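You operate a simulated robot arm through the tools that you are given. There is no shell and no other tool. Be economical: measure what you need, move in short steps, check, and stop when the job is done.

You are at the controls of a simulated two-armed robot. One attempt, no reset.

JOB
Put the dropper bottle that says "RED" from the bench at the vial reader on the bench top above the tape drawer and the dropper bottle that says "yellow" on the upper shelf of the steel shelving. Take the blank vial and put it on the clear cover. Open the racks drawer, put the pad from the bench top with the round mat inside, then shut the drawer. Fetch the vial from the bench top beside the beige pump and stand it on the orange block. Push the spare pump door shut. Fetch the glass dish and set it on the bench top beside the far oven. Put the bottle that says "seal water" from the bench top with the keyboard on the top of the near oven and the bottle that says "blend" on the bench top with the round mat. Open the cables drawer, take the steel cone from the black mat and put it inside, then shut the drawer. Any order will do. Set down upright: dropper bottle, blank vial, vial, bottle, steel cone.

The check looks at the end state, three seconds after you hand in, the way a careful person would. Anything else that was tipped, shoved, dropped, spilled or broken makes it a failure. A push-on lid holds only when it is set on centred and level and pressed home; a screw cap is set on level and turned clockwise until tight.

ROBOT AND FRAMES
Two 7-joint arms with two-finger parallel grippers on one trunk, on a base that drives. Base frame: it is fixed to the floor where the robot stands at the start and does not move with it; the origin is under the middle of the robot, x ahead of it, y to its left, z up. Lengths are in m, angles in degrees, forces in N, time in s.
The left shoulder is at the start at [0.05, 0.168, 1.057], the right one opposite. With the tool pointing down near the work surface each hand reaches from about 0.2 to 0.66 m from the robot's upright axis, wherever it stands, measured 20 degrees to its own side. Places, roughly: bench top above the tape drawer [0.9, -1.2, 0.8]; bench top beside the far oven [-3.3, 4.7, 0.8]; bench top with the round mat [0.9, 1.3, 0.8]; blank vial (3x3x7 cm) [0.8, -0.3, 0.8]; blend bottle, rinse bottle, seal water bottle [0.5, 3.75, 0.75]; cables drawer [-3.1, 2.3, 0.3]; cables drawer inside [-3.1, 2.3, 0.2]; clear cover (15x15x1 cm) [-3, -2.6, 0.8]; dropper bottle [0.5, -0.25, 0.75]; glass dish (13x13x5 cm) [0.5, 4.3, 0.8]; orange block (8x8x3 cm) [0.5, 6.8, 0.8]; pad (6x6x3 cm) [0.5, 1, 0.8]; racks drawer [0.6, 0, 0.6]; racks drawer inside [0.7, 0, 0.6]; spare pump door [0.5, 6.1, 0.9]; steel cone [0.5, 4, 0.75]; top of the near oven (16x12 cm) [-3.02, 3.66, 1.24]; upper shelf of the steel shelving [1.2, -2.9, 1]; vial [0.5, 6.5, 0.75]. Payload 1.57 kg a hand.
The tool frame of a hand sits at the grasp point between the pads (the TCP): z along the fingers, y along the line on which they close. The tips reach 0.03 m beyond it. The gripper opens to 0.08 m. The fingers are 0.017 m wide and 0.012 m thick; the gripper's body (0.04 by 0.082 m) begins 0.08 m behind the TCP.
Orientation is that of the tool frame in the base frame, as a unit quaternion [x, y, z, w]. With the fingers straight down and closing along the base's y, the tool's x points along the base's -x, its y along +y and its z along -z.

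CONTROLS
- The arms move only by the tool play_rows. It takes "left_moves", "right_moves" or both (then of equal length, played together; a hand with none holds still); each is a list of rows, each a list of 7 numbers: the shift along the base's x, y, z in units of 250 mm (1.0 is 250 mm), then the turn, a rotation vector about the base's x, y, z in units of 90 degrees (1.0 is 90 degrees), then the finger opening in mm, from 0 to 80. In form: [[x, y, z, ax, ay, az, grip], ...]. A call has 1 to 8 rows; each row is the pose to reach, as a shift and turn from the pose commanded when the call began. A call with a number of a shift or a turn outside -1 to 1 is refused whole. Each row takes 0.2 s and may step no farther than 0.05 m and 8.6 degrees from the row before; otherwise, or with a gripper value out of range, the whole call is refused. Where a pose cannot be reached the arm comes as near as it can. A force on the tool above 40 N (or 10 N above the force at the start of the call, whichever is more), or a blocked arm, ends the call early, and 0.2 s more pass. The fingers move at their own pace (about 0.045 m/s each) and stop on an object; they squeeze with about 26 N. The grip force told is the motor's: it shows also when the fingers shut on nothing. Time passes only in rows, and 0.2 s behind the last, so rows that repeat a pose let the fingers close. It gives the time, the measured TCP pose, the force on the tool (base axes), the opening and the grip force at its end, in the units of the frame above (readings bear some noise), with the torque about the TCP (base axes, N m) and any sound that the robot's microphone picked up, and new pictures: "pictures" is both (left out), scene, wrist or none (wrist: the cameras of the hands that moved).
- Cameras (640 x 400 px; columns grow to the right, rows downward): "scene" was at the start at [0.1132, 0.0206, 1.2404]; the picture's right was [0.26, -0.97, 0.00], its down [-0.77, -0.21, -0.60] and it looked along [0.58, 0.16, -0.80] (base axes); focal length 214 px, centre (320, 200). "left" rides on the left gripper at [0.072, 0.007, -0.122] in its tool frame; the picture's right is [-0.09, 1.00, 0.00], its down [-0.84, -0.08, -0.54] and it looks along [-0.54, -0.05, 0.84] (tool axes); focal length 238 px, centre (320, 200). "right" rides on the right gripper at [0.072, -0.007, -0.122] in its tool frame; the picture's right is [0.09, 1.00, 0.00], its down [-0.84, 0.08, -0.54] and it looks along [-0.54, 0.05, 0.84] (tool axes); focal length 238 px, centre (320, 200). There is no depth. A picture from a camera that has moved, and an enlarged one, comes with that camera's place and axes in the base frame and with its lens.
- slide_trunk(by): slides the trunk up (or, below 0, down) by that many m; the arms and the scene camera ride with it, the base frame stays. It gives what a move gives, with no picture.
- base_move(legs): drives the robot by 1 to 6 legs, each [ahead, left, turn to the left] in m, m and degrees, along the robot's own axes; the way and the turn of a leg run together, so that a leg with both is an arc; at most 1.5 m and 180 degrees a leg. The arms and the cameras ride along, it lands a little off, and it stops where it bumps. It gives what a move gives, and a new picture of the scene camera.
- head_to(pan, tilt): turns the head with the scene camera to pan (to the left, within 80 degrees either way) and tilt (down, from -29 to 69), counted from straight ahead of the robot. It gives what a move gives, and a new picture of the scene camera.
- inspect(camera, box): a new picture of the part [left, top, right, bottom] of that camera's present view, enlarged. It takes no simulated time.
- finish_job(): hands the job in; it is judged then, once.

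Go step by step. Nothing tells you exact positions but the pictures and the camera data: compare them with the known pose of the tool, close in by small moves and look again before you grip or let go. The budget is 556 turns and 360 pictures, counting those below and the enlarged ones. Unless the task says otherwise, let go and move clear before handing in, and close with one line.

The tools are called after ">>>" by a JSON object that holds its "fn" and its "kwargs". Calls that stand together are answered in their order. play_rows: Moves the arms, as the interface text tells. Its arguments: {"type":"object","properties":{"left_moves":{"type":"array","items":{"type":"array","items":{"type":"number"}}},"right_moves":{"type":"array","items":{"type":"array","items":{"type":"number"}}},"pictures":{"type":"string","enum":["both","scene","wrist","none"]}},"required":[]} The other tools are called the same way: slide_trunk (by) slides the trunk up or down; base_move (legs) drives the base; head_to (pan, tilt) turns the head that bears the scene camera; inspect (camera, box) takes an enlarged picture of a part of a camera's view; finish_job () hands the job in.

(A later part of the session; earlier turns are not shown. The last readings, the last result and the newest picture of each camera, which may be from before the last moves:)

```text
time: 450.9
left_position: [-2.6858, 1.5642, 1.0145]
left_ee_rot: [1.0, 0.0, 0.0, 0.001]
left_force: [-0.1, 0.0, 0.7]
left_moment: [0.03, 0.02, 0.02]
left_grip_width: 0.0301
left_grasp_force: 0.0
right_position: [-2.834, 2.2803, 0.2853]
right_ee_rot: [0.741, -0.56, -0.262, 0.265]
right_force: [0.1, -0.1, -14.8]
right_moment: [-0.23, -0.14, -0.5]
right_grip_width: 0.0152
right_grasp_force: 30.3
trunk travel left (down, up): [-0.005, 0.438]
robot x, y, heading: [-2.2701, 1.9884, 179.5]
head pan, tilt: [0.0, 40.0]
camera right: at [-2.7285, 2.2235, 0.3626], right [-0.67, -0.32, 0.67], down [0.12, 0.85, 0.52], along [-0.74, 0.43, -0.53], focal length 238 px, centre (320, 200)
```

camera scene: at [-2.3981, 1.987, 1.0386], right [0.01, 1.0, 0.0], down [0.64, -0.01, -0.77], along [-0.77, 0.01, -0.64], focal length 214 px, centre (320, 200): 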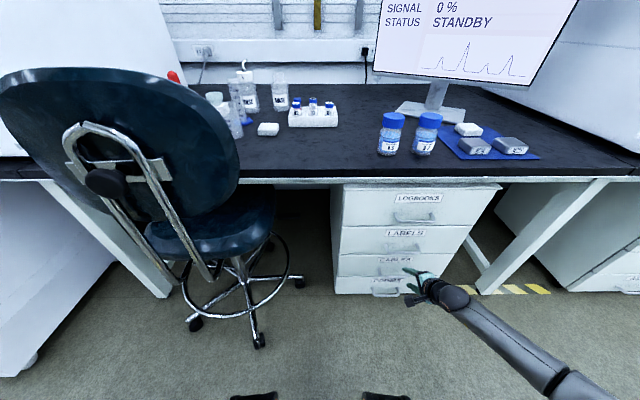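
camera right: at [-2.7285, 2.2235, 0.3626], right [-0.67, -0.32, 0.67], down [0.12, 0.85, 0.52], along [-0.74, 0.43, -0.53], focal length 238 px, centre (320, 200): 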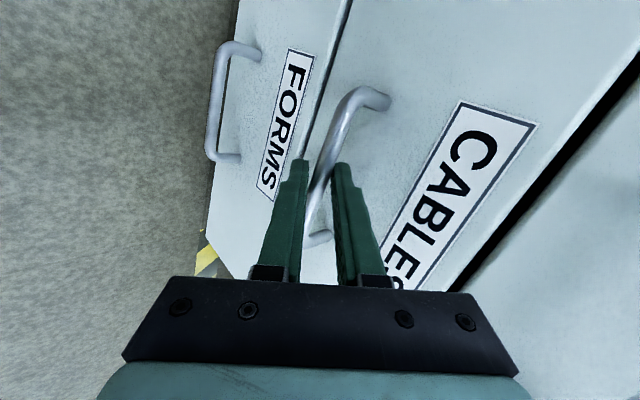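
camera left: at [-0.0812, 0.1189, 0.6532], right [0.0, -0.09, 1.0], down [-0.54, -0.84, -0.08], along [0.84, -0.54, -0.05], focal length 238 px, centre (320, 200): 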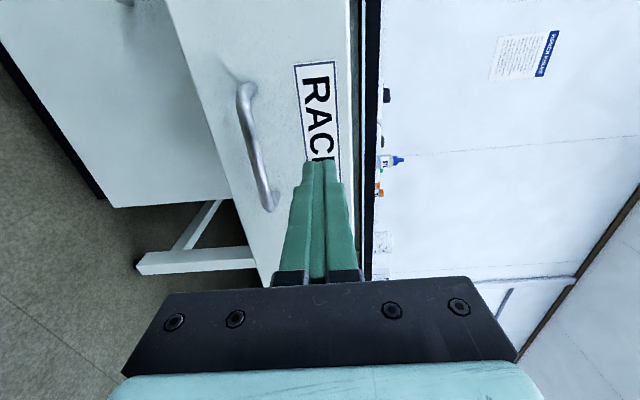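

Bar gripped; I pull by driving back 0.27 m.

>>> {"fn": "base_move", "kwargs": {"legs": [[-0.27, 0, 0]]}}

```text
time: 452.8
left_position: [-2.4194, 1.5595, 1.0149]
left_ee_rot: [1.0, 0.0, 0.0, 0.001]
left_force: [0.5, -1.0, -0.3]
left_moment: [-0.02, 0.02, 0.01]
left_grip_width: 0.03
left_grasp_force: 0.0
right_position: [-2.5702, 2.2808, 0.2853]
right_ee_rot: [0.741, -0.56, -0.263, 0.261]
right_force: [-0.8, 16.3, -15.5]
right_moment: [-0.3, -0.12, -0.59]
right_grip_width: 0.0149
right_grasp_force: 30.8
trunk travel left (down, up): [-0.005, 0.438]
robot x, y, heading: [-2.0101, 1.9809, 179.3]
head pan, tilt: [0.0, 40.0]
camera scene: at [-2.1343, 1.9849, 1.0384], right [0.01, 1.0, 0.0], down [0.64, -0.01, -0.77], along [-0.77, 0.01, -0.64], focal length 214 px, centre (320, 200)
```

scene: 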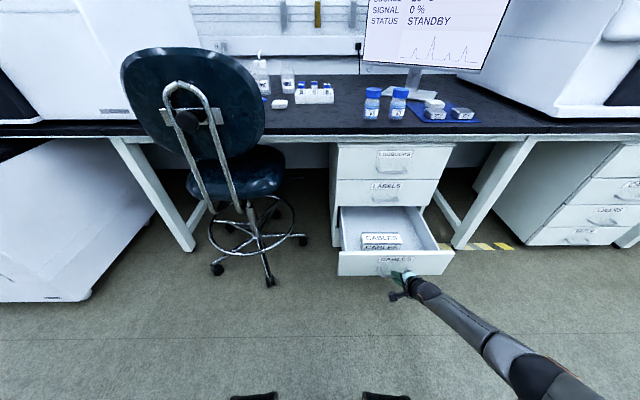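

The drawer is open and holds two small boxes at its front. I release the bar and retract.

>>> {"fn": "play_rows", "kwargs": {"right_moves": [[0, 0, 0, 0, 0, 0, 20], [0, 0, 0, 0, 0, 0, 42], [0.06, 0.01, 0.06, 0, 0, 0, 44], [0.14, 0.03, 0.15, 0, 0, 0, 44], [0.24, 0.03, 0.27, 0, 0, 0, 44], [0.3, 0.03, 0.4, 0, 0, 0, 44]], "pictures": "wrist"}}

```text
time: 454.2
left_position: [-2.4185, 1.56, 1.0154]
left_ee_rot: [1.0, 0.001, -0.001, 0.001]
left_force: [-0.6, -0.7, 0.1]
left_moment: [0.03, -0.02, -0.02]
left_grip_width: 0.0299
left_grasp_force: 0.1
right_position: [-2.4943, 2.2857, 0.3872]
right_ee_rot: [0.741, -0.56, -0.262, 0.262]
right_force: [1.2, -0.3, -0.9]
right_moment: [0.0, 0.03, 0.04]
right_grip_width: 0.0439
right_grasp_force: 0.0
trunk travel left (down, up): [-0.005, 0.438]
robot x, y, heading: [-2.0078, 1.9795, 179.4]
head pan, tilt: [0.0, 40.0]
camera right: at [-2.3898, 2.2294, 0.4634], right [-0.67, -0.32, 0.67], down [0.12, 0.84, 0.53], along [-0.73, 0.43, -0.52], focal length 238 px, centre (320, 200)
```

right: 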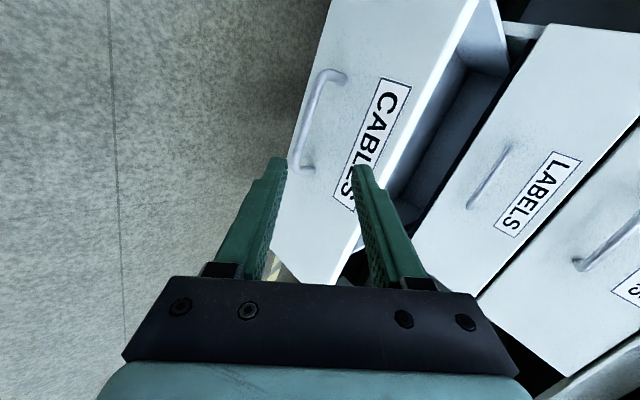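

I bring the right hand back to pointing down along the same path.

>>> {"fn": "base_move", "kwargs": {"legs": [[-0.2, 0, 0]]}}

>>> {"fn": "play_rows", "kwargs": {"right_moves": [[0, -0.06, 0.12, 0, 0, 0, 60], [0, -0.12, 0.24, 0, 0, 0, 60], [0, -0.18, 0.36, 0, 0, 0, 60], [0, -0.24, 0.5, 0, 0, 0, 60], [0, -0.3, 0.6, 0.05, 0, 0.05, 60], [0, -0.36, 0.64, 0.1, 0, 0.1, 60], [0, -0.4, 0.64, 0.16, 0, 0.16, 60], [0, -0.4, 0.64, 0.22, 0, 0.22, 60]], "pictures": "none"}}

>>> {"fn": "play_rows", "kwargs": {"right_moves": [[0, 0, 0, 0.06, 0, 0.06, 60], [0, 0, 0, 0.12, 0, 0.12, 60], [0, 0, 0, 0.18, 0, 0.18, 60], [0, 0, 0, 0.24, 0, 0.24, 60], [0, 0, 0, 0.3, 0, 0.3, 60], [0, 0, 0, 0.36, 0, 0.36, 60], [0, 0, 0, 0.4, 0, 0.4, 60]], "pictures": "none"}}

```text
time: 455.8
left_position: [-2.219, 1.5564, 1.0134]
left_ee_rot: [1.0, 0.003, -0.001, 0.001]
left_force: [0.5, 0.3, 0.4]
left_moment: [0.01, 0.0, -0.04]
left_grip_width: 0.0299
left_grasp_force: 0.0
right_position: [-2.2992, 2.2841, 0.3865]
right_ee_rot: [0.741, -0.56, -0.263, 0.262]
right_force: [0.2, 0.1, 0.3]
right_moment: [-0.01, 0.01, 0.0]
right_grip_width: 0.044
right_grasp_force: 0.0
trunk travel left (down, up): [-0.005, 0.438]
robot x, y, heading: [-1.8113, 1.9821, 179.5]
head pan, tilt: [0.0, 40.0]
camera scene: at [-1.9354, 1.9822, 1.0386], right [0.01, 1.0, 0.0], down [0.64, 0.0, -0.77], along [-0.77, 0.01, -0.64], focal length 214 px, centre (320, 200)
```

scene: 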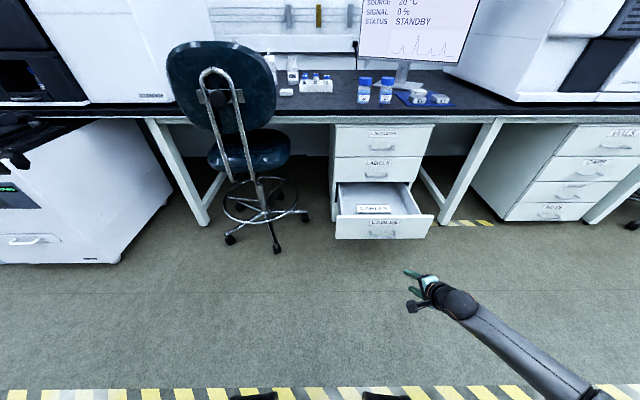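

```text
time: 457.6
left_position: [-2.2184, 1.5568, 1.0162]
left_ee_rot: [1.0, 0.002, -0.002, 0.001]
left_force: [0.4, 0.1, 0.5]
left_moment: [0.02, 0.03, -0.03]
left_grip_width: 0.0301
left_grasp_force: 0.0
right_position: [-2.2984, 2.183, 0.5466]
right_ee_rot: [0.86, -0.37, -0.305, 0.172]
right_force: [0.7, -0.5, 0.7]
right_moment: [-0.01, 0.03, -0.01]
right_grip_width: 0.06
right_grasp_force: 0.2
trunk travel left (down, up): [-0.005, 0.438]
robot x, y, heading: [-1.8122, 1.9797, 179.6]
head pan, tilt: [0.0, 40.0]
```

```text
time: 459.2
left_position: [-2.2204, 1.5565, 1.014]
left_ee_rot: [1.0, 0.002, -0.002, 0.002]
left_force: [-0.9, 0.3, 0.0]
left_moment: [0.02, -0.02, 0.01]
left_grip_width: 0.0299
left_grasp_force: 0.1
right_position: [-2.2989, 2.185, 0.5459]
right_ee_rot: [0.942, 0.021, -0.335, -0.012]
right_force: [0.4, 0.5, -1.2]
right_moment: [-0.01, 0.02, -0.02]
right_grip_width: 0.0598
right_grasp_force: 0.0
trunk travel left (down, up): [-0.005, 0.438]
robot x, y, heading: [-1.8129, 1.9782, 179.7]
head pan, tilt: [0.0, 40.0]
```

>>> {"fn": "play_rows", "kwargs": {"right_moves": [[0, 0, 0.1, -0.003, -0.087, -0.005, 70], [0, 0, 0.25, -0.006, -0.174, -0.01, 80], [0, 0, 0.42, -0.01, -0.26, -0.016, 80], [0, 0, 0.6, -0.013, -0.347, -0.022, 80], [0, 0, 0.78, -0.016, -0.434, -0.027, 80], [0.05, 0.05, 0.95, -0.016, -0.434, -0.027, 80]], "pictures": "none"}}

>>> {"fn": "slide_trunk", "kwargs": {"by": 0.22}}

```text
time: 460.6
left_position: [-2.2187, 1.5566, 1.0143]
left_ee_rot: [1.0, 0.001, -0.001, 0.001]
left_force: [0.5, -0.9, -0.3]
left_moment: [0.02, 0.03, 0.01]
left_grip_width: 0.0302
left_grasp_force: 0.1
right_position: [-2.2849, 2.1976, 0.7868]
right_ee_rot: [1.0, -0.002, 0.0, 0.0]
right_force: [-0.3, 0.2, -0.7]
right_moment: [-0.03, 0.0, -0.01]
right_grip_width: 0.0801
right_grasp_force: 0.2
trunk travel left (down, up): [-0.005, 0.438]
robot x, y, heading: [-1.8152, 1.9831, 179.5]
head pan, tilt: [0.0, 40.0]
```

```text
time: 463.0
left_position: [-2.2194, 1.5565, 1.2354]
left_ee_rot: [1.0, 0.001, 0.0, 0.001]
left_force: [0.2, 0.1, -0.3]
left_moment: [-0.02, 0.01, 0.0]
left_grip_width: 0.0301
left_grasp_force: 0.0
right_position: [-2.2863, 2.1977, 1.0051]
right_ee_rot: [1.0, -0.002, -0.003, -0.001]
right_force: [0.5, -0.2, -0.2]
right_moment: [0.01, 0.03, 0.03]
right_grip_width: 0.0797
right_grasp_force: 0.1
trunk travel left (down, up): [-0.225, 0.218]
robot x, y, heading: [-1.8122, 1.9825, 179.5]
head pan, tilt: [0.0, 40.0]
```

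Right arm restored. Now I drive back across to fetch the cone.

>>> {"fn": "base_move", "kwargs": {"legs": [[-0.96, 0, 0], [0, -1.4, 0], [0, -0.45, 0], [0, 0, 180]]}}

```text
time: 491.5
left_position: [-0.5106, 4.277, 1.2354]
left_ee_rot: [-0.036, 0.999, 0.0, 0.001]
left_force: [-0.1, 0.7, -0.8]
left_moment: [0.0, -0.02, 0.0]
left_grip_width: 0.0304
left_grasp_force: 0.0
right_position: [-0.4007, 3.6426, 1.0044]
right_ee_rot: [-0.032, 0.999, -0.001, 0.002]
right_force: [0.4, 0.4, -1.9]
right_moment: [-0.04, -0.01, -0.02]
right_grip_width: 0.0801
right_grasp_force: 0.1
trunk travel left (down, up): [-0.225, 0.218]
robot x, y, heading: [-0.8884, 3.826, 3.3]
head pan, tilt: [0.0, 40.0]
camera scene: at [-0.7614, 3.8363, 1.2586], right [0.06, -1.0, 0.0], down [-0.64, -0.04, -0.77], along [0.76, 0.05, -0.64], focal length 214 px, centre (320, 200)
```

scene: 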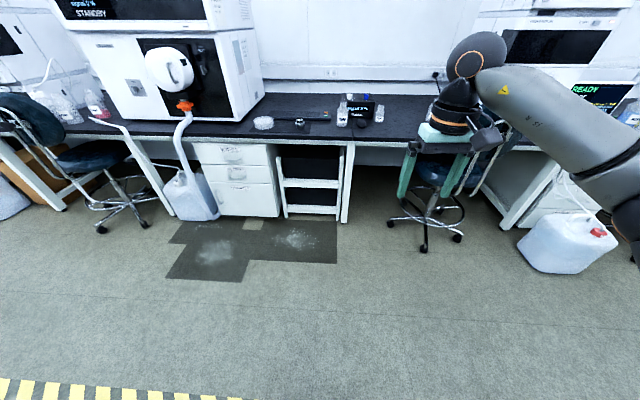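

>>> {"fn": "base_move", "kwargs": {"legs": [[0.54, -0.05, -3.3], [0.3, 0, 35]]}}

>>> {"fn": "head_to", "kwargs": {"pan": -20, "tilt": 40}}

```text
time: 496.3
left_position: [0.0206, 4.4597, 1.2346]
left_ee_rot: [-0.304, 0.953, 0.0, 0.001]
left_force: [0.0, 0.4, -0.2]
left_moment: [0.0, 0.01, 0.0]
left_grip_width: 0.0301
left_grasp_force: 0.1
right_position: [0.4433, 3.9732, 1.0044]
right_ee_rot: [-0.3, 0.954, 0.0, 0.002]
right_force: [-0.4, -0.5, -0.1]
right_moment: [-0.04, 0.07, 0.04]
right_grip_width: 0.0802
right_grasp_force: 0.0
trunk travel left (down, up): [-0.225, 0.218]
robot x, y, heading: [-0.0681, 3.878, 34.4]
head pan, tilt: [0.0, 40.0]
camera scene: at [0.0352, 3.952, 1.2586], right [0.57, -0.82, 0.0], down [-0.53, -0.37, -0.77], along [0.63, 0.44, -0.64], focal length 214 px, centre (320, 200)
```

scene: 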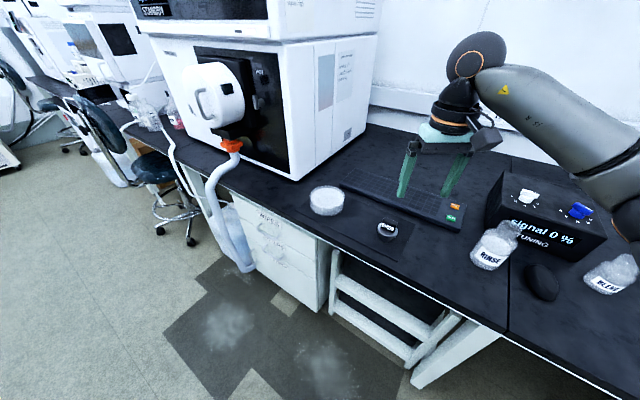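

```text
time: 497.1
left_position: [0.0211, 4.4587, 1.2352]
left_ee_rot: [-0.303, 0.953, 0.001, 0.0]
left_force: [0.4, 0.0, 0.1]
left_moment: [0.04, 0.02, 0.03]
left_grip_width: 0.0301
left_grasp_force: 0.0
right_position: [0.4438, 3.975, 1.0052]
right_ee_rot: [-0.3, 0.954, 0.0, 0.003]
right_force: [0.2, 0.5, -1.6]
right_moment: [0.02, 0.0, 0.02]
right_grip_width: 0.0799
right_grasp_force: 0.1
trunk travel left (down, up): [-0.225, 0.218]
robot x, y, heading: [-0.0669, 3.8811, 34.6]
head pan, tilt: [-20.0, 40.0]
camera scene: at [0.0473, 3.9249, 1.2586], right [0.25, -0.97, 0.0], down [-0.62, -0.16, -0.77], along [0.74, 0.19, -0.64], focal length 214 px, centre (320, 200)
```

scene: 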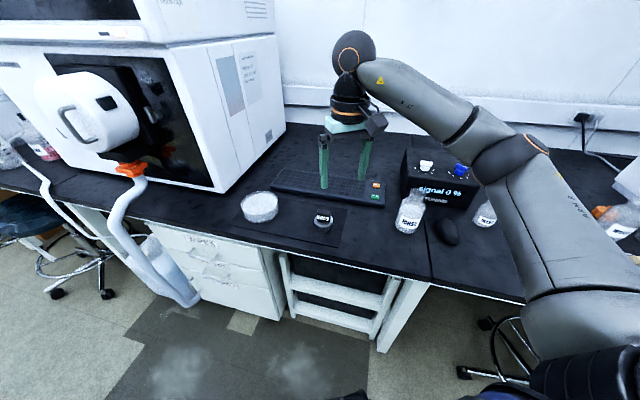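

>>> {"fn": "play_rows", "kwargs": {"right_moves": [[0.08, 0.08, -0.1, 0, 0, 0, 80], [0.16, 0.16, -0.2, 0, 0, 0, 80], [0.22, 0.22, -0.3, 0, 0, 0, 80]], "pictures": "wrist"}}

>>> {"fn": "inspect", "kwargs": {"camera": "scene", "box": [230, 170, 370, 260]}}

```text
time: 497.9
left_position: [0.0215, 4.4588, 1.2347]
left_ee_rot: [-0.304, 0.953, 0.001, 0.002]
left_force: [-0.7, -0.1, 0.0]
left_moment: [-0.02, 0.01, 0.0]
left_grip_width: 0.0299
left_grasp_force: 0.1
right_position: [0.4967, 4.0286, 0.9298]
right_ee_rot: [-0.301, 0.954, 0.0, 0.002]
right_force: [0.0, 0.6, 0.0]
right_moment: [0.02, -0.02, -0.03]
right_grip_width: 0.0802
right_grasp_force: 0.1
trunk travel left (down, up): [-0.225, 0.218]
robot x, y, heading: [-0.0688, 3.8781, 34.6]
head pan, tilt: [-20.0, 40.0]
camera right: at [0.4422, 3.9808, 1.0522], right [-0.65, 0.76, 0.0], down [0.64, 0.54, 0.55], along [0.42, 0.35, -0.84], focal length 238 px, centre (320, 200)
```

right: 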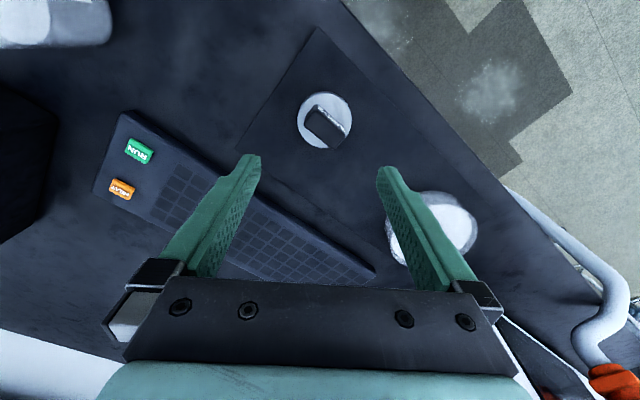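

```text
4.44 times, centred on (300, 215) of scene
camera zoom: at [0.0474, 3.925, 1.2586], right [0.25, -0.97, 0.0], down [-0.62, -0.16, -0.77], along [0.74, 0.19, -0.64], focal length 953 px, centre (409, 133)
```

zoom: 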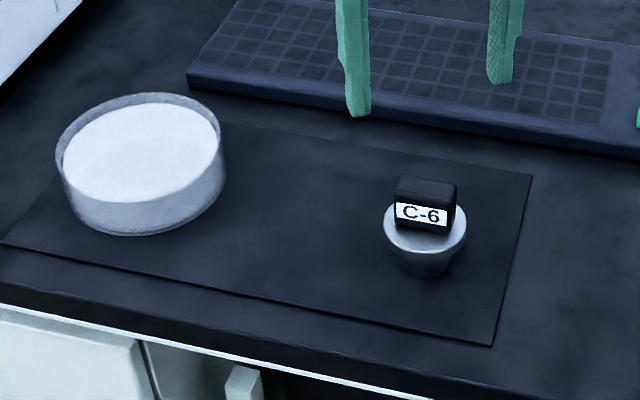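

>>> {"fn": "inspect", "kwargs": {"camera": "right", "box": [270, 70, 380, 170]}}

```text
4.00 times, centred on (325, 120) of right
camera zoom: at [0.4422, 3.9808, 1.0522], right [-0.65, 0.76, 0.0], down [0.64, 0.54, 0.55], along [0.42, 0.35, -0.84], focal length 953 px, centre (300, 520)
```

zoom: 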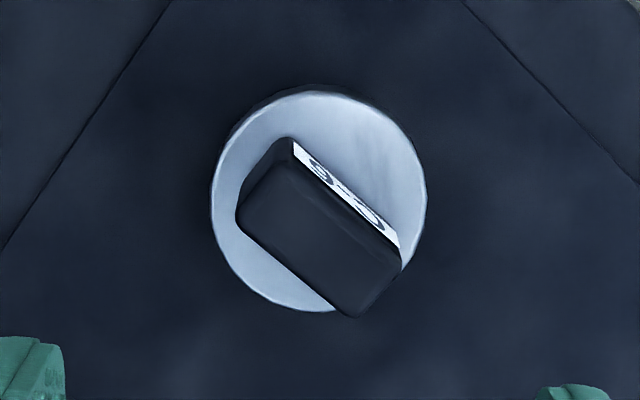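

The steel cone carries a 4 cm black tab; I turn the hand 45° clockwise to grip it at its ends, centred about (0.495,4.028).

>>> {"fn": "play_rows", "kwargs": {"right_moves": [[0, 0, -0.03, 0, 0, -0.09, 70], [0, 0, -0.06, 0, 0, -0.18, 70], [0, 0, -0.09, 0, 0, -0.27, 70], [0, 0, -0.12, 0, 0, -0.36, 70], [0, 0, -0.15, 0, 0, -0.45, 70], [0, 0, -0.16, 0, 0, -0.5, 70]], "pictures": "wrist"}}

```text
time: 499.3
left_position: [0.0202, 4.4601, 1.2353]
left_ee_rot: [-0.303, 0.953, 0.001, 0.001]
left_force: [0.2, 0.3, -0.4]
left_moment: [0.05, 0.01, -0.01]
left_grip_width: 0.0302
left_grasp_force: 0.1
right_position: [0.4991, 4.0279, 0.891]
right_ee_rot: [0.09, 0.996, -0.001, 0.003]
right_force: [0.6, 0.7, -0.9]
right_moment: [0.0, -0.01, -0.01]
right_grip_width: 0.0699
right_grasp_force: 0.2
trunk travel left (down, up): [-0.225, 0.218]
robot x, y, heading: [-0.0669, 3.8803, 34.6]
head pan, tilt: [-20.0, 40.0]
camera right: at [0.4266, 4.0343, 1.0117], right [0.09, 1.0, 0.0], down [0.83, -0.07, 0.55], along [0.54, -0.05, -0.84], focal length 238 px, centre (320, 200)
```

right: 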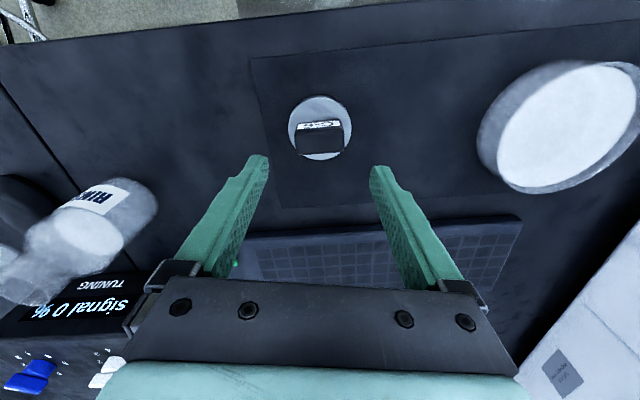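

>>> {"fn": "play_rows", "kwargs": {"right_moves": [[-0.032, 0, -0.08, 0, 0, 0, 70], [-0.032, 0, -0.2, 0, 0, 0, 70]], "pictures": "wrist"}}

```text
time: 499.9
left_position: [0.0203, 4.46, 1.2351]
left_ee_rot: [-0.304, 0.953, 0.001, 0.001]
left_force: [0.3, 0.1, -0.6]
left_moment: [-0.01, 0.03, -0.02]
left_grip_width: 0.0298
left_grasp_force: 0.0
right_position: [0.4918, 4.0286, 0.8404]
right_ee_rot: [0.089, 0.996, 0.0, 0.001]
right_force: [0.6, -0.1, 0.8]
right_moment: [0.01, 0.01, -0.04]
right_grip_width: 0.07
right_grasp_force: 0.0
trunk travel left (down, up): [-0.225, 0.218]
robot x, y, heading: [-0.0683, 3.8816, 34.5]
head pan, tilt: [-20.0, 40.0]
camera right: at [0.4193, 4.0353, 0.9617], right [0.08, 1.0, 0.0], down [0.84, -0.07, 0.55], along [0.54, -0.05, -0.84], focal length 238 px, centre (320, 200)
```

right: 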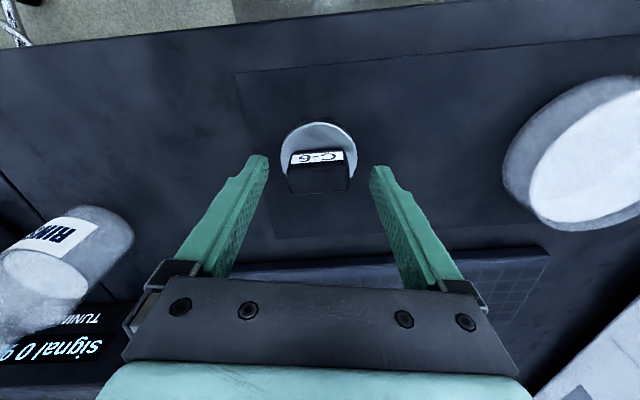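

>>> {"fn": "play_rows", "kwargs": {"right_moves": [[0, 0, -0.056, 0, 0, 0, 70], [0, 0, -0.056, 0, 0, 0, 20], [0, 0, -0.056, 0, 0, 0, 20], [0, 0, -0.056, 0, 0, 0, 20], [0, 0, -0.056, 0, 0, 0, 20]], "pictures": "wrist"}}

```text
time: 501.1
left_position: [0.0215, 4.4585, 1.2349]
left_ee_rot: [-0.303, 0.953, 0.001, 0.001]
left_force: [-0.8, 0.0, 0.0]
left_moment: [0.01, -0.01, 0.0]
left_grip_width: 0.0299
left_grasp_force: 0.1
right_position: [0.4912, 4.029, 0.8262]
right_ee_rot: [0.088, 0.996, -0.001, 0.002]
right_force: [-0.1, -0.1, 0.0]
right_moment: [0.0, 0.01, 0.0]
right_grip_width: 0.0562
right_grasp_force: 25.7
trunk travel left (down, up): [-0.225, 0.218]
robot x, y, heading: [-0.0694, 3.8827, 34.6]
head pan, tilt: [-20.0, 40.0]
camera right: at [0.4197, 4.0343, 0.9472], right [0.08, 1.0, 0.0], down [0.84, -0.07, 0.55], along [0.54, -0.05, -0.84], focal length 238 px, centre (320, 200)
```

right: 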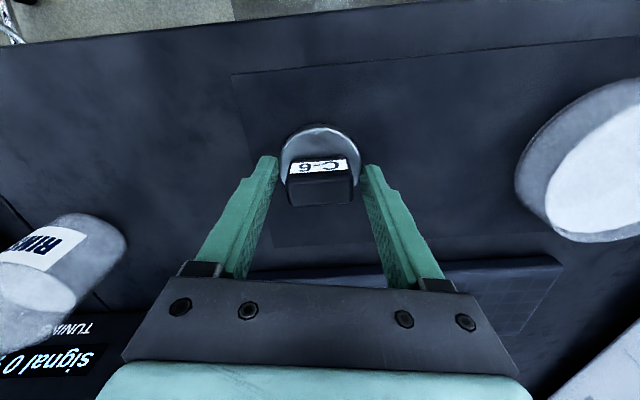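

The tips closed on the 56 mm disc rim. I open, rise 1 cm and grip the tab instead.

>>> {"fn": "play_rows", "kwargs": {"right_moves": [[0, 0, 0, 0, 0, 0, 70], [0, 0, 0, 0, 0, 0, 70], [0, 0, 0.044, 0, 0, 0, 70], [0, 0, 0.044, 0, 0, 0, 20], [0, 0, 0.044, 0, 0, 0, 20], [0, 0, 0.044, 0, 0, 0, 20], [0, 0, 0.044, 0, 0, 0, 20], [0, 0, 0.044, 0, 0, 0, 20]], "pictures": "wrist"}}

```text
time: 502.9
left_position: [0.02, 4.4595, 1.2349]
left_ee_rot: [-0.303, 0.953, 0.001, 0.001]
left_force: [0.9, 0.2, 0.7]
left_moment: [0.0, -0.01, 0.0]
left_grip_width: 0.0298
left_grasp_force: 0.0
right_position: [0.4908, 4.0294, 0.838]
right_ee_rot: [0.088, 0.996, -0.001, 0.002]
right_force: [-1.1, 0.1, 2.3]
right_moment: [0.08, 0.03, 0.05]
right_grip_width: 0.0417
right_grasp_force: 26.2
trunk travel left (down, up): [-0.225, 0.218]
robot x, y, heading: [-0.0688, 3.8779, 34.4]
head pan, tilt: [-20.0, 40.0]
camera right: at [0.4189, 4.0343, 0.9589], right [0.08, 1.0, 0.0], down [0.83, -0.07, 0.55], along [0.54, -0.05, -0.84], focal length 238 px, centre (320, 200)
```

right: 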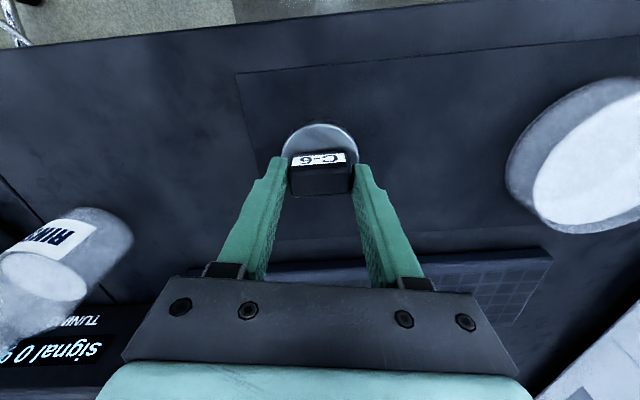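

Tab gripped (42 mm). I lift it and check.

>>> {"fn": "play_rows", "kwargs": {"right_moves": [[0, 0, 0.1, 0, 0, 0, 20], [0, 0, 0.28, 0, 0, 0, 20], [0, 0, 0.46, 0, 0, 0, 20], [0, 0, 0.64, 0, 0, 0, 20], [-0.1, -0.06, 0.75, 0, 0, 0.06, 20], [-0.2, -0.12, 0.8, 0, 0, 0.14, 20]], "pictures": "both"}}

```text
time: 504.3
left_position: [0.0205, 4.4606, 1.2355]
left_ee_rot: [-0.303, 0.953, 0.001, 0.0]
left_force: [0.2, -1.1, 0.1]
left_moment: [0.0, 0.0, -0.02]
left_grip_width: 0.0301
left_grasp_force: 0.0
right_position: [0.4398, 3.9972, 1.0375]
right_ee_rot: [-0.023, 1.0, -0.001, 0.003]
right_force: [0.6, 0.9, -1.6]
right_moment: [0.03, 0.01, -0.01]
right_grip_width: 0.0418
right_grasp_force: 25.5
trunk travel left (down, up): [-0.225, 0.218]
robot x, y, heading: [-0.0696, 3.8826, 34.6]
head pan, tilt: [-20.0, 40.0]
camera scene: at [0.0471, 3.9247, 1.2586], right [0.25, -0.97, 0.0], down [-0.62, -0.16, -0.77], along [0.74, 0.19, -0.64], focal length 214 px, centre (320, 200)
camera right: at [0.3681, 3.9869, 1.1584], right [-0.14, 0.99, 0.0], down [0.83, 0.12, 0.55], along [0.54, 0.07, -0.84], focal length 238 px, centre (320, 200)
```

scene: 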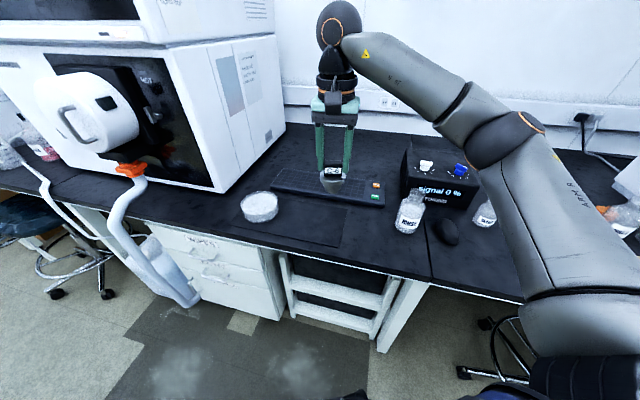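
right: 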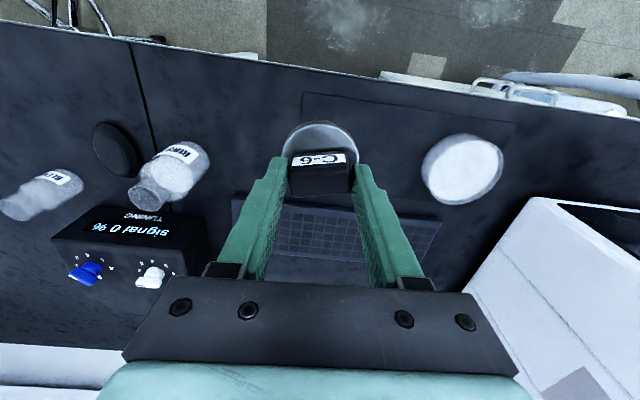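

Cone held well. I drive back to the open drawer.

>>> {"fn": "base_move", "kwargs": {"legs": [[0, 0, -34.6], [-0.78, 0, 0], [0, 0, 180], [0, 1.4, 0], [0, 0.3, 0], [0.95, 0, 0]]}}

>>> {"fn": "head_to", "kwargs": {"pan": 0, "tilt": 45}}

```text
time: 537.0
left_position: [-2.1588, 1.726, 1.2344]
left_ee_rot: [1.0, 0.017, -0.001, 0.002]
left_force: [0.5, -1.0, -0.1]
left_moment: [-0.02, 0.02, 0.01]
left_grip_width: 0.03
left_grasp_force: 0.1
right_position: [-2.2567, 2.3427, 1.0369]
right_ee_rot: [0.964, -0.266, -0.001, 0.0]
right_force: [0.5, 0.6, -1.3]
right_moment: [-0.02, 0.0, 0.0]
right_grip_width: 0.0397
right_grasp_force: 26.5
trunk travel left (down, up): [-0.225, 0.218]
robot x, y, heading: [-1.7642, 2.1606, -178.9]
head pan, tilt: [-20.0, 40.0]
camera scene: at [-1.8844, 2.1895, 1.2586], right [0.32, 0.95, 0.0], down [0.61, -0.21, -0.77], along [-0.73, 0.24, -0.64], focal length 214 px, centre (320, 200)
```

scene: 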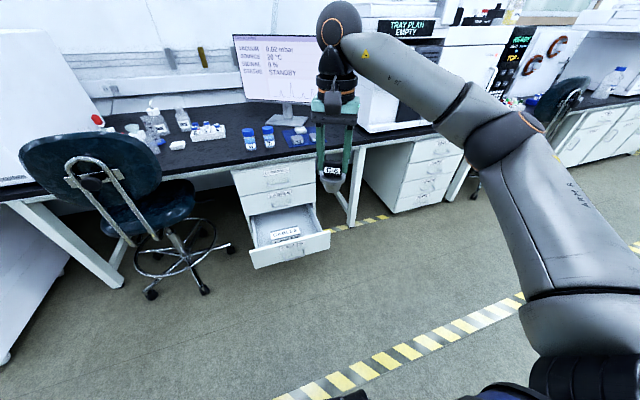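

```text
time: 537.8
left_position: [-2.1599, 1.7263, 1.2356]
left_ee_rot: [1.0, 0.018, -0.001, 0.0]
left_force: [-0.5, -0.2, 0.4]
left_moment: [0.0, -0.03, -0.01]
left_grip_width: 0.03
left_grasp_force: 0.0
right_position: [-2.256, 2.3422, 1.0366]
right_ee_rot: [0.964, -0.265, -0.002, -0.001]
right_force: [-0.1, 0.0, -2.0]
right_moment: [0.01, 0.01, 0.0]
right_grip_width: 0.0398
right_grasp_force: 25.9
trunk travel left (down, up): [-0.225, 0.218]
robot x, y, heading: [-1.7662, 2.1651, -178.6]
head pan, tilt: [0.0, 45.0]
camera scene: at [-1.885, 2.1604, 1.2513], right [-0.02, 1.0, 0.0], down [0.71, 0.02, -0.71], along [-0.71, -0.02, -0.71], focal length 214 px, centre (320, 200)
```

scene: 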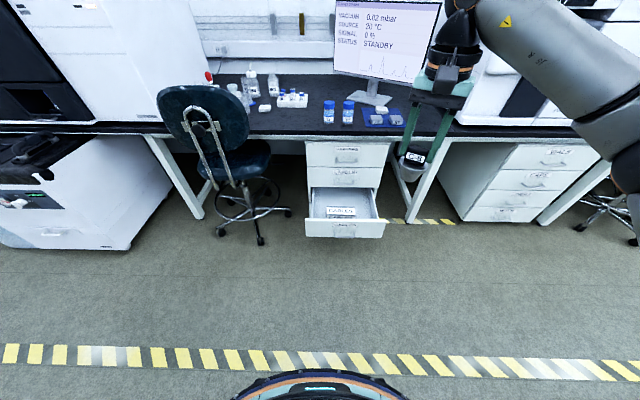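

>>> {"fn": "inspect", "kwargs": {"camera": "scene", "box": [270, 130, 430, 250]}}

```text
3.33 times, centred on (350, 190) of scene
camera zoom: at [-1.885, 2.1604, 1.2513], right [-0.02, 1.0, 0.0], down [0.71, 0.02, -0.71], along [-0.71, -0.02, -0.71], focal length 715 px, centre (220, 233)
```

zoom: 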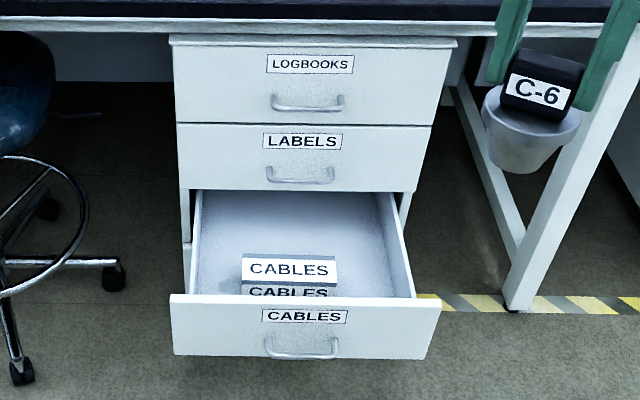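

The drawer holds a labelled box at the front; there is room at the right or behind it. I lower the trunk, drive up and look from above with the wrist camera.

>>> {"fn": "slide_trunk", "kwargs": {"by": -0.22}}

>>> {"fn": "base_move", "kwargs": {"legs": [[0.4, 0, -1.4]]}}

>>> {"fn": "inspect", "kwargs": {"camera": "right", "box": [0, 0, 640, 400]}}

```text
time: 540.1
left_position: [-2.1598, 1.7262, 1.0145]
left_ee_rot: [1.0, 0.017, 0.0, 0.001]
left_force: [-0.3, -0.8, -0.5]
left_moment: [-0.02, -0.02, -0.02]
left_grip_width: 0.0299
left_grasp_force: 0.0
right_position: [-2.2569, 2.3433, 0.8175]
right_ee_rot: [0.964, -0.266, -0.002, -0.002]
right_force: [-0.8, 0.1, -2.4]
right_moment: [-0.02, 0.03, -0.01]
right_grip_width: 0.0398
right_grasp_force: 26.0
trunk travel left (down, up): [-0.005, 0.438]
robot x, y, heading: [-1.7663, 2.1637, -178.4]
head pan, tilt: [0.0, 45.0]
```

```text
time: 542.7
left_position: [-2.5715, 1.7287, 1.0153]
left_ee_rot: [1.0, 0.007, 0.0, 0.001]
left_force: [-0.6, 0.2, 0.1]
left_moment: [-0.01, 0.0, 0.02]
left_grip_width: 0.0302
left_grasp_force: 0.1
right_position: [-2.6555, 2.3485, 0.8174]
right_ee_rot: [0.961, -0.275, -0.002, -0.002]
right_force: [0.5, -0.7, -2.0]
right_moment: [-0.01, 0.01, -0.04]
right_grip_width: 0.0394
right_grasp_force: 25.6
trunk travel left (down, up): [-0.005, 0.438]
robot x, y, heading: [-2.1682, 2.1574, -180.1]
head pan, tilt: [0.0, 45.0]
camera scene: at [-2.2889, 2.1578, 1.0313], right [0.0, 1.0, 0.0], down [0.71, 0.0, -0.71], along [-0.71, 0.0, -0.71], focal length 214 px, centre (320, 200)
```

scene: 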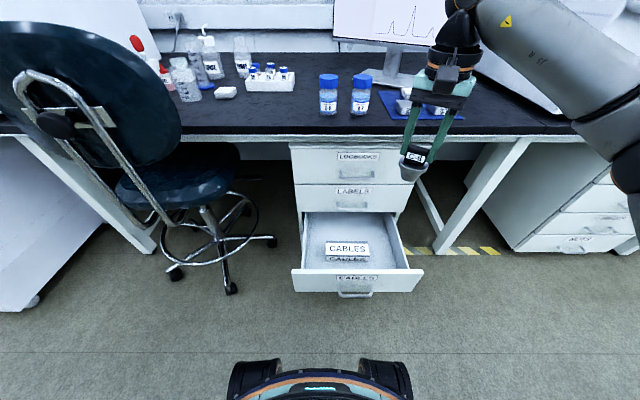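

```text
1.00 times, centred on (320, 200) of right (not enlarged: the box is as wide or as high as the picture)
camera zoom: at [-2.5907, 2.3144, 0.938], right [-0.45, -0.89, 0.0], down [-0.75, 0.38, 0.55], along [-0.49, 0.25, -0.84], focal length 238 px, centre (320, 200)
```

zoom: 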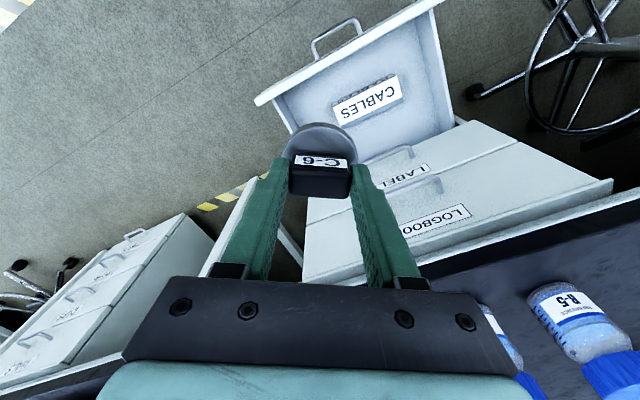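

>>> {"fn": "inspect", "kwargs": {"camera": "scene", "box": [270, 130, 450, 310]}}

```text
2.22 times, centred on (360, 220) of scene
camera zoom: at [-2.2889, 2.1578, 1.0313], right [0.0, 1.0, 0.0], down [0.71, 0.0, -0.71], along [-0.71, 0.0, -0.71], focal length 477 px, centre (231, 156)
```

zoom: 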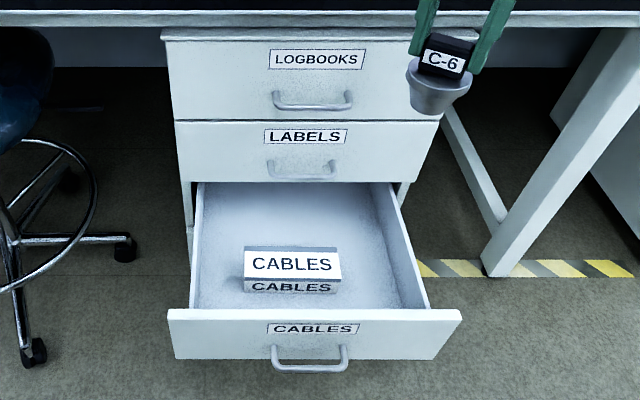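

The drawer interior is wider than thought (y 2.08–2.49), with free floor right of the box. I will set the cone at about (-2.705,2.42).

>>> {"fn": "base_move", "kwargs": {"legs": [[0.06, 0, 0]]}}

>>> {"fn": "play_rows", "kwargs": {"right_moves": [[0.02, 0.08, -0.08, 0, 0, 0, 20], [0.04, 0.16, -0.2, 0, 0, 0, 20], [0.04, 0.24, -0.36, 0, 0, 0, 20], [0.04, 0.28, -0.54, 0, 0, 0, 20], [0.04, 0.28, -0.72, 0, 0, 0, 20], [0.04, 0.28, -0.9, 0, 0, 0, 20]], "pictures": "both"}}

```text
time: 543.6
left_position: [-2.6316, 1.7291, 1.015]
left_ee_rot: [1.0, 0.008, -0.001, 0.001]
left_force: [0.2, -0.1, 0.3]
left_moment: [-0.04, -0.03, 0.04]
left_grip_width: 0.03
left_grasp_force: 0.2
right_position: [-2.7161, 2.3478, 0.8159]
right_ee_rot: [0.961, -0.275, -0.003, -0.002]
right_force: [-0.2, 0.4, -1.6]
right_moment: [-0.02, -0.01, 0.02]
right_grip_width: 0.0394
right_grasp_force: 26.1
trunk travel left (down, up): [-0.005, 0.438]
robot x, y, heading: [-2.2271, 2.1552, -179.7]
head pan, tilt: [0.0, 45.0]
camera scene: at [-2.3487, 2.1574, 1.0313], right [0.0, 1.0, 0.0], down [0.71, 0.0, -0.71], along [-0.71, 0.0, -0.71], focal length 214 px, centre (320, 200)
```

scene: 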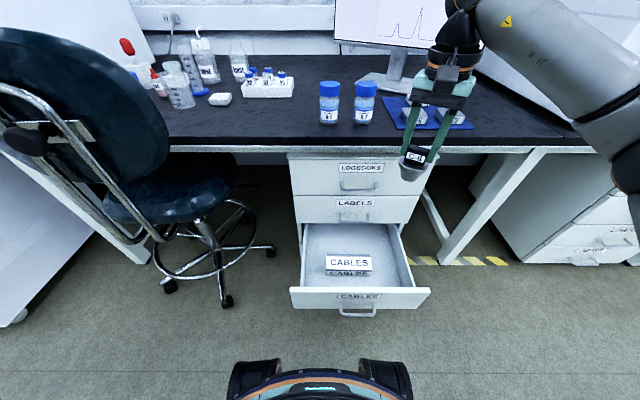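

```text
time: 545.0
left_position: [-2.6322, 1.7291, 1.0147]
left_ee_rot: [1.0, 0.008, -0.001, 0.001]
left_force: [0.3, 0.2, 0.3]
left_moment: [0.02, 0.01, 0.02]
left_grip_width: 0.0299
left_grasp_force: 0.1
right_position: [-2.7065, 2.4172, 0.5929]
right_ee_rot: [0.962, -0.275, -0.003, -0.001]
right_force: [0.6, -0.1, -1.8]
right_moment: [-0.01, -0.04, 0.0]
right_grip_width: 0.0394
right_grasp_force: 26.0
trunk travel left (down, up): [-0.005, 0.438]
robot x, y, heading: [-2.23, 2.1603, -179.8]
head pan, tilt: [0.0, 45.0]
camera scene: at [-2.3487, 2.1574, 1.0314], right [0.0, 1.0, 0.0], down [0.71, 0.0, -0.71], along [-0.71, 0.0, -0.71], focal length 214 px, centre (320, 200)
camera right: at [-2.6407, 2.3834, 0.7142], right [-0.45, -0.89, 0.0], down [-0.75, 0.38, 0.55], along [-0.49, 0.25, -0.84], focal length 238 px, centre (320, 200)
```

scene: 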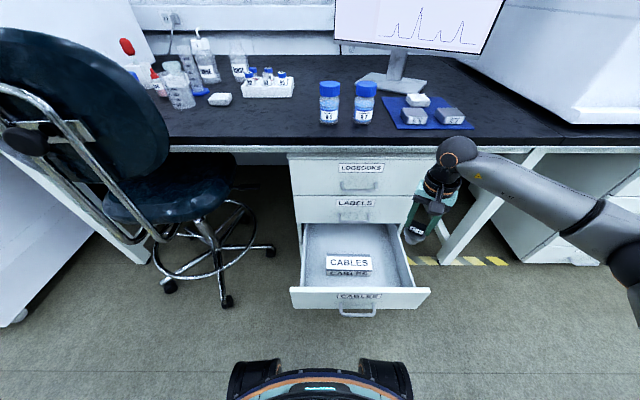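
right: 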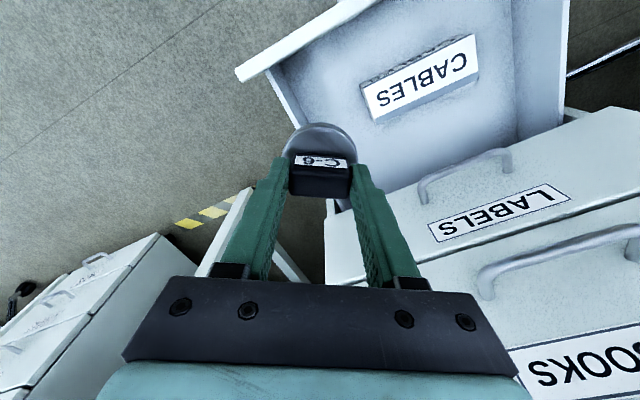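

>>> {"fn": "play_rows", "kwargs": {"right_moves": [[-0.01, -0.02, -0.18, 0, 0, 0, 20], [-0.016, -0.03, -0.36, 0, 0, 0, 20], [-0.016, -0.03, -0.54, 0, 0, 0, 20], [-0.016, -0.03, -0.72, 0, 0, 0, 20], [-0.016, -0.03, -0.88, 0, 0, 0, 20]], "pictures": "both"}}

```text
time: 546.2
left_position: [-2.6303, 1.7288, 1.0162]
left_ee_rot: [1.0, 0.008, -0.001, 0.0]
left_force: [-0.3, -0.2, -0.7]
left_moment: [-0.02, 0.05, 0.0]
left_grip_width: 0.0301
left_grasp_force: 0.0
right_position: [-2.7086, 2.4108, 0.3719]
right_ee_rot: [0.962, -0.274, -0.002, -0.001]
right_force: [0.0, -0.7, -1.9]
right_moment: [0.0, -0.01, -0.02]
right_grip_width: 0.0395
right_grasp_force: 26.3
trunk travel left (down, up): [-0.005, 0.438]
robot x, y, heading: [-2.2295, 2.1626, -179.8]
head pan, tilt: [0.0, 45.0]
camera scene: at [-2.3487, 2.1574, 1.0314], right [0.0, 1.0, 0.0], down [0.71, 0.0, -0.71], along [-0.71, 0.0, -0.71], focal length 214 px, centre (320, 200)
camera right: at [-2.6432, 2.3761, 0.4926], right [-0.45, -0.89, 0.0], down [-0.75, 0.37, 0.55], along [-0.49, 0.25, -0.84], focal length 238 px, centre (320, 200)
```

scene: 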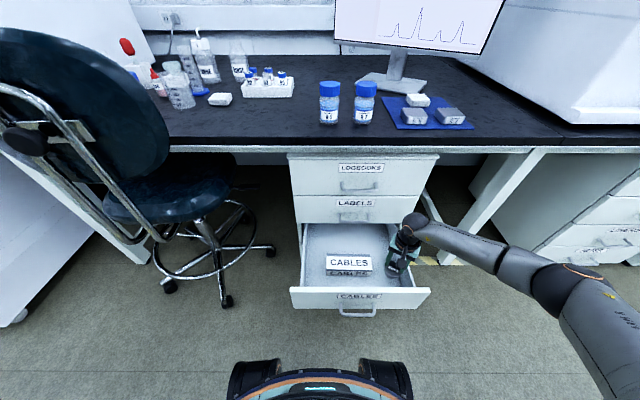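
right: 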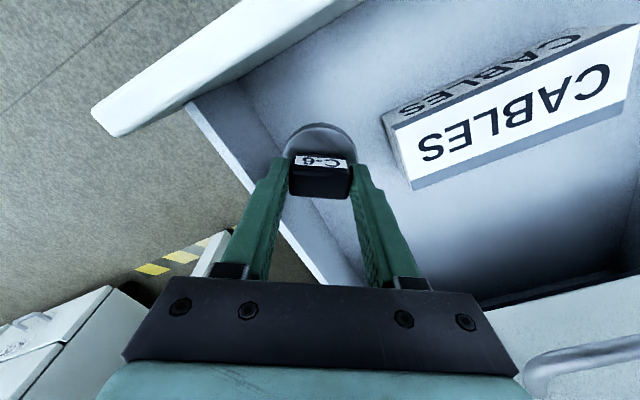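

>>> {"fn": "play_rows", "kwargs": {"right_moves": [[-0.027, -0.053, 0, 0, 0, 0, 20], [-0.027, -0.053, -0.16, 0, 0, 0, 20], [-0.027, -0.053, -0.28, 0, 0, 0, 20]], "pictures": "wrist"}}

```text
time: 547.2
left_position: [-2.6321, 1.7288, 1.0155]
left_ee_rot: [1.0, 0.008, -0.002, 0.001]
left_force: [0.1, 0.0, 0.9]
left_moment: [0.01, 0.03, -0.01]
left_grip_width: 0.03
left_grasp_force: 0.1
right_position: [-2.7262, 2.3964, 0.3094]
right_ee_rot: [0.961, -0.276, -0.011, 0.004]
right_force: [0.1, 0.5, 17.0]
right_moment: [0.19, -0.13, 0.0]
right_grip_width: 0.0398
right_grasp_force: 26.1
trunk travel left (down, up): [-0.005, 0.438]
robot x, y, heading: [-2.2312, 2.1535, -180.0]
head pan, tilt: [0.0, 45.0]
stopped in row 3 (right hand): the force on the tool passed its limit at 42 N (the readings are from after the stop); the commanded pose is now the measured one
camera right: at [-2.6575, 2.3631, 0.4297], right [-0.45, -0.89, 0.01], down [-0.74, 0.38, 0.56], along [-0.5, 0.24, -0.83], focal length 238 px, centre (320, 200)
```

right: 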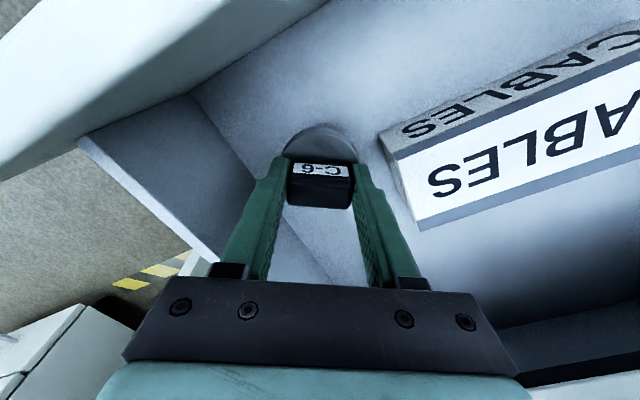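

The cone rests on the drawer floor. I open gently and rise.

>>> {"fn": "play_rows", "kwargs": {"right_moves": [[0, 0, 0.008, 0, 0, 0, 42], [0, 0, 0.008, 0, 0, 0, 50], [0, 0, 0.008, 0, 0, 0, 58], [0, 0, 0.05, 0, 0, 0, 58], [0, 0, 0.2, 0, 0, 0, 58], [0, 0, 0.38, 0, 0, 0, 58], [0.0, 0, 0.56, 0, 0, 0, 58]], "pictures": "both"}}

```text
time: 548.8
left_position: [-2.6324, 1.729, 1.0151]
left_ee_rot: [1.0, 0.008, -0.001, 0.001]
left_force: [0.4, 0.3, -0.1]
left_moment: [0.01, -0.03, 0.0]
left_grip_width: 0.0297
left_grasp_force: 0.1
right_position: [-2.7238, 2.3962, 0.4453]
right_ee_rot: [0.961, -0.276, -0.008, 0.002]
right_force: [-0.1, 0.0, 0.4]
right_moment: [0.01, 0.01, -0.01]
right_grip_width: 0.0579
right_grasp_force: 0.1
trunk travel left (down, up): [-0.005, 0.438]
robot x, y, heading: [-2.2306, 2.1575, -180.0]
head pan, tilt: [0.0, 45.0]
camera scene: at [-2.3486, 2.1574, 1.0313], right [0.0, 1.0, 0.0], down [0.71, 0.0, -0.71], along [-0.71, 0.0, -0.71], focal length 214 px, centre (320, 200)
camera right: at [-2.6564, 2.363, 0.5665], right [-0.45, -0.89, 0.01], down [-0.74, 0.38, 0.55], along [-0.5, 0.24, -0.83], focal length 238 px, centre (320, 200)
```

scene: 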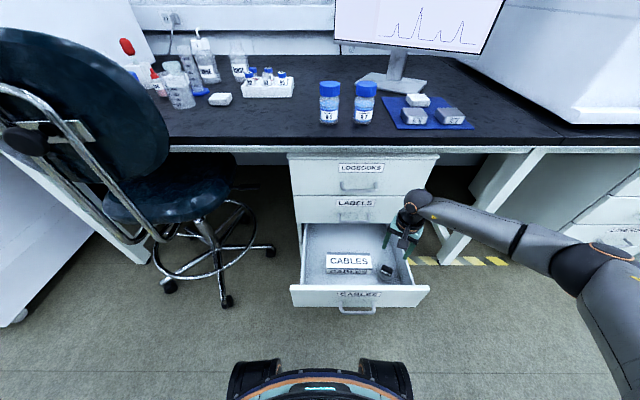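
right: 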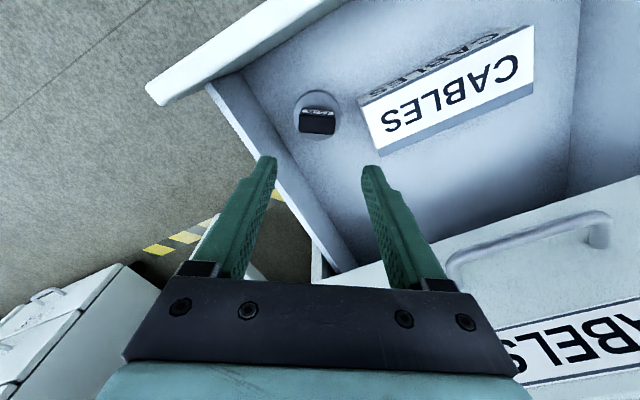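

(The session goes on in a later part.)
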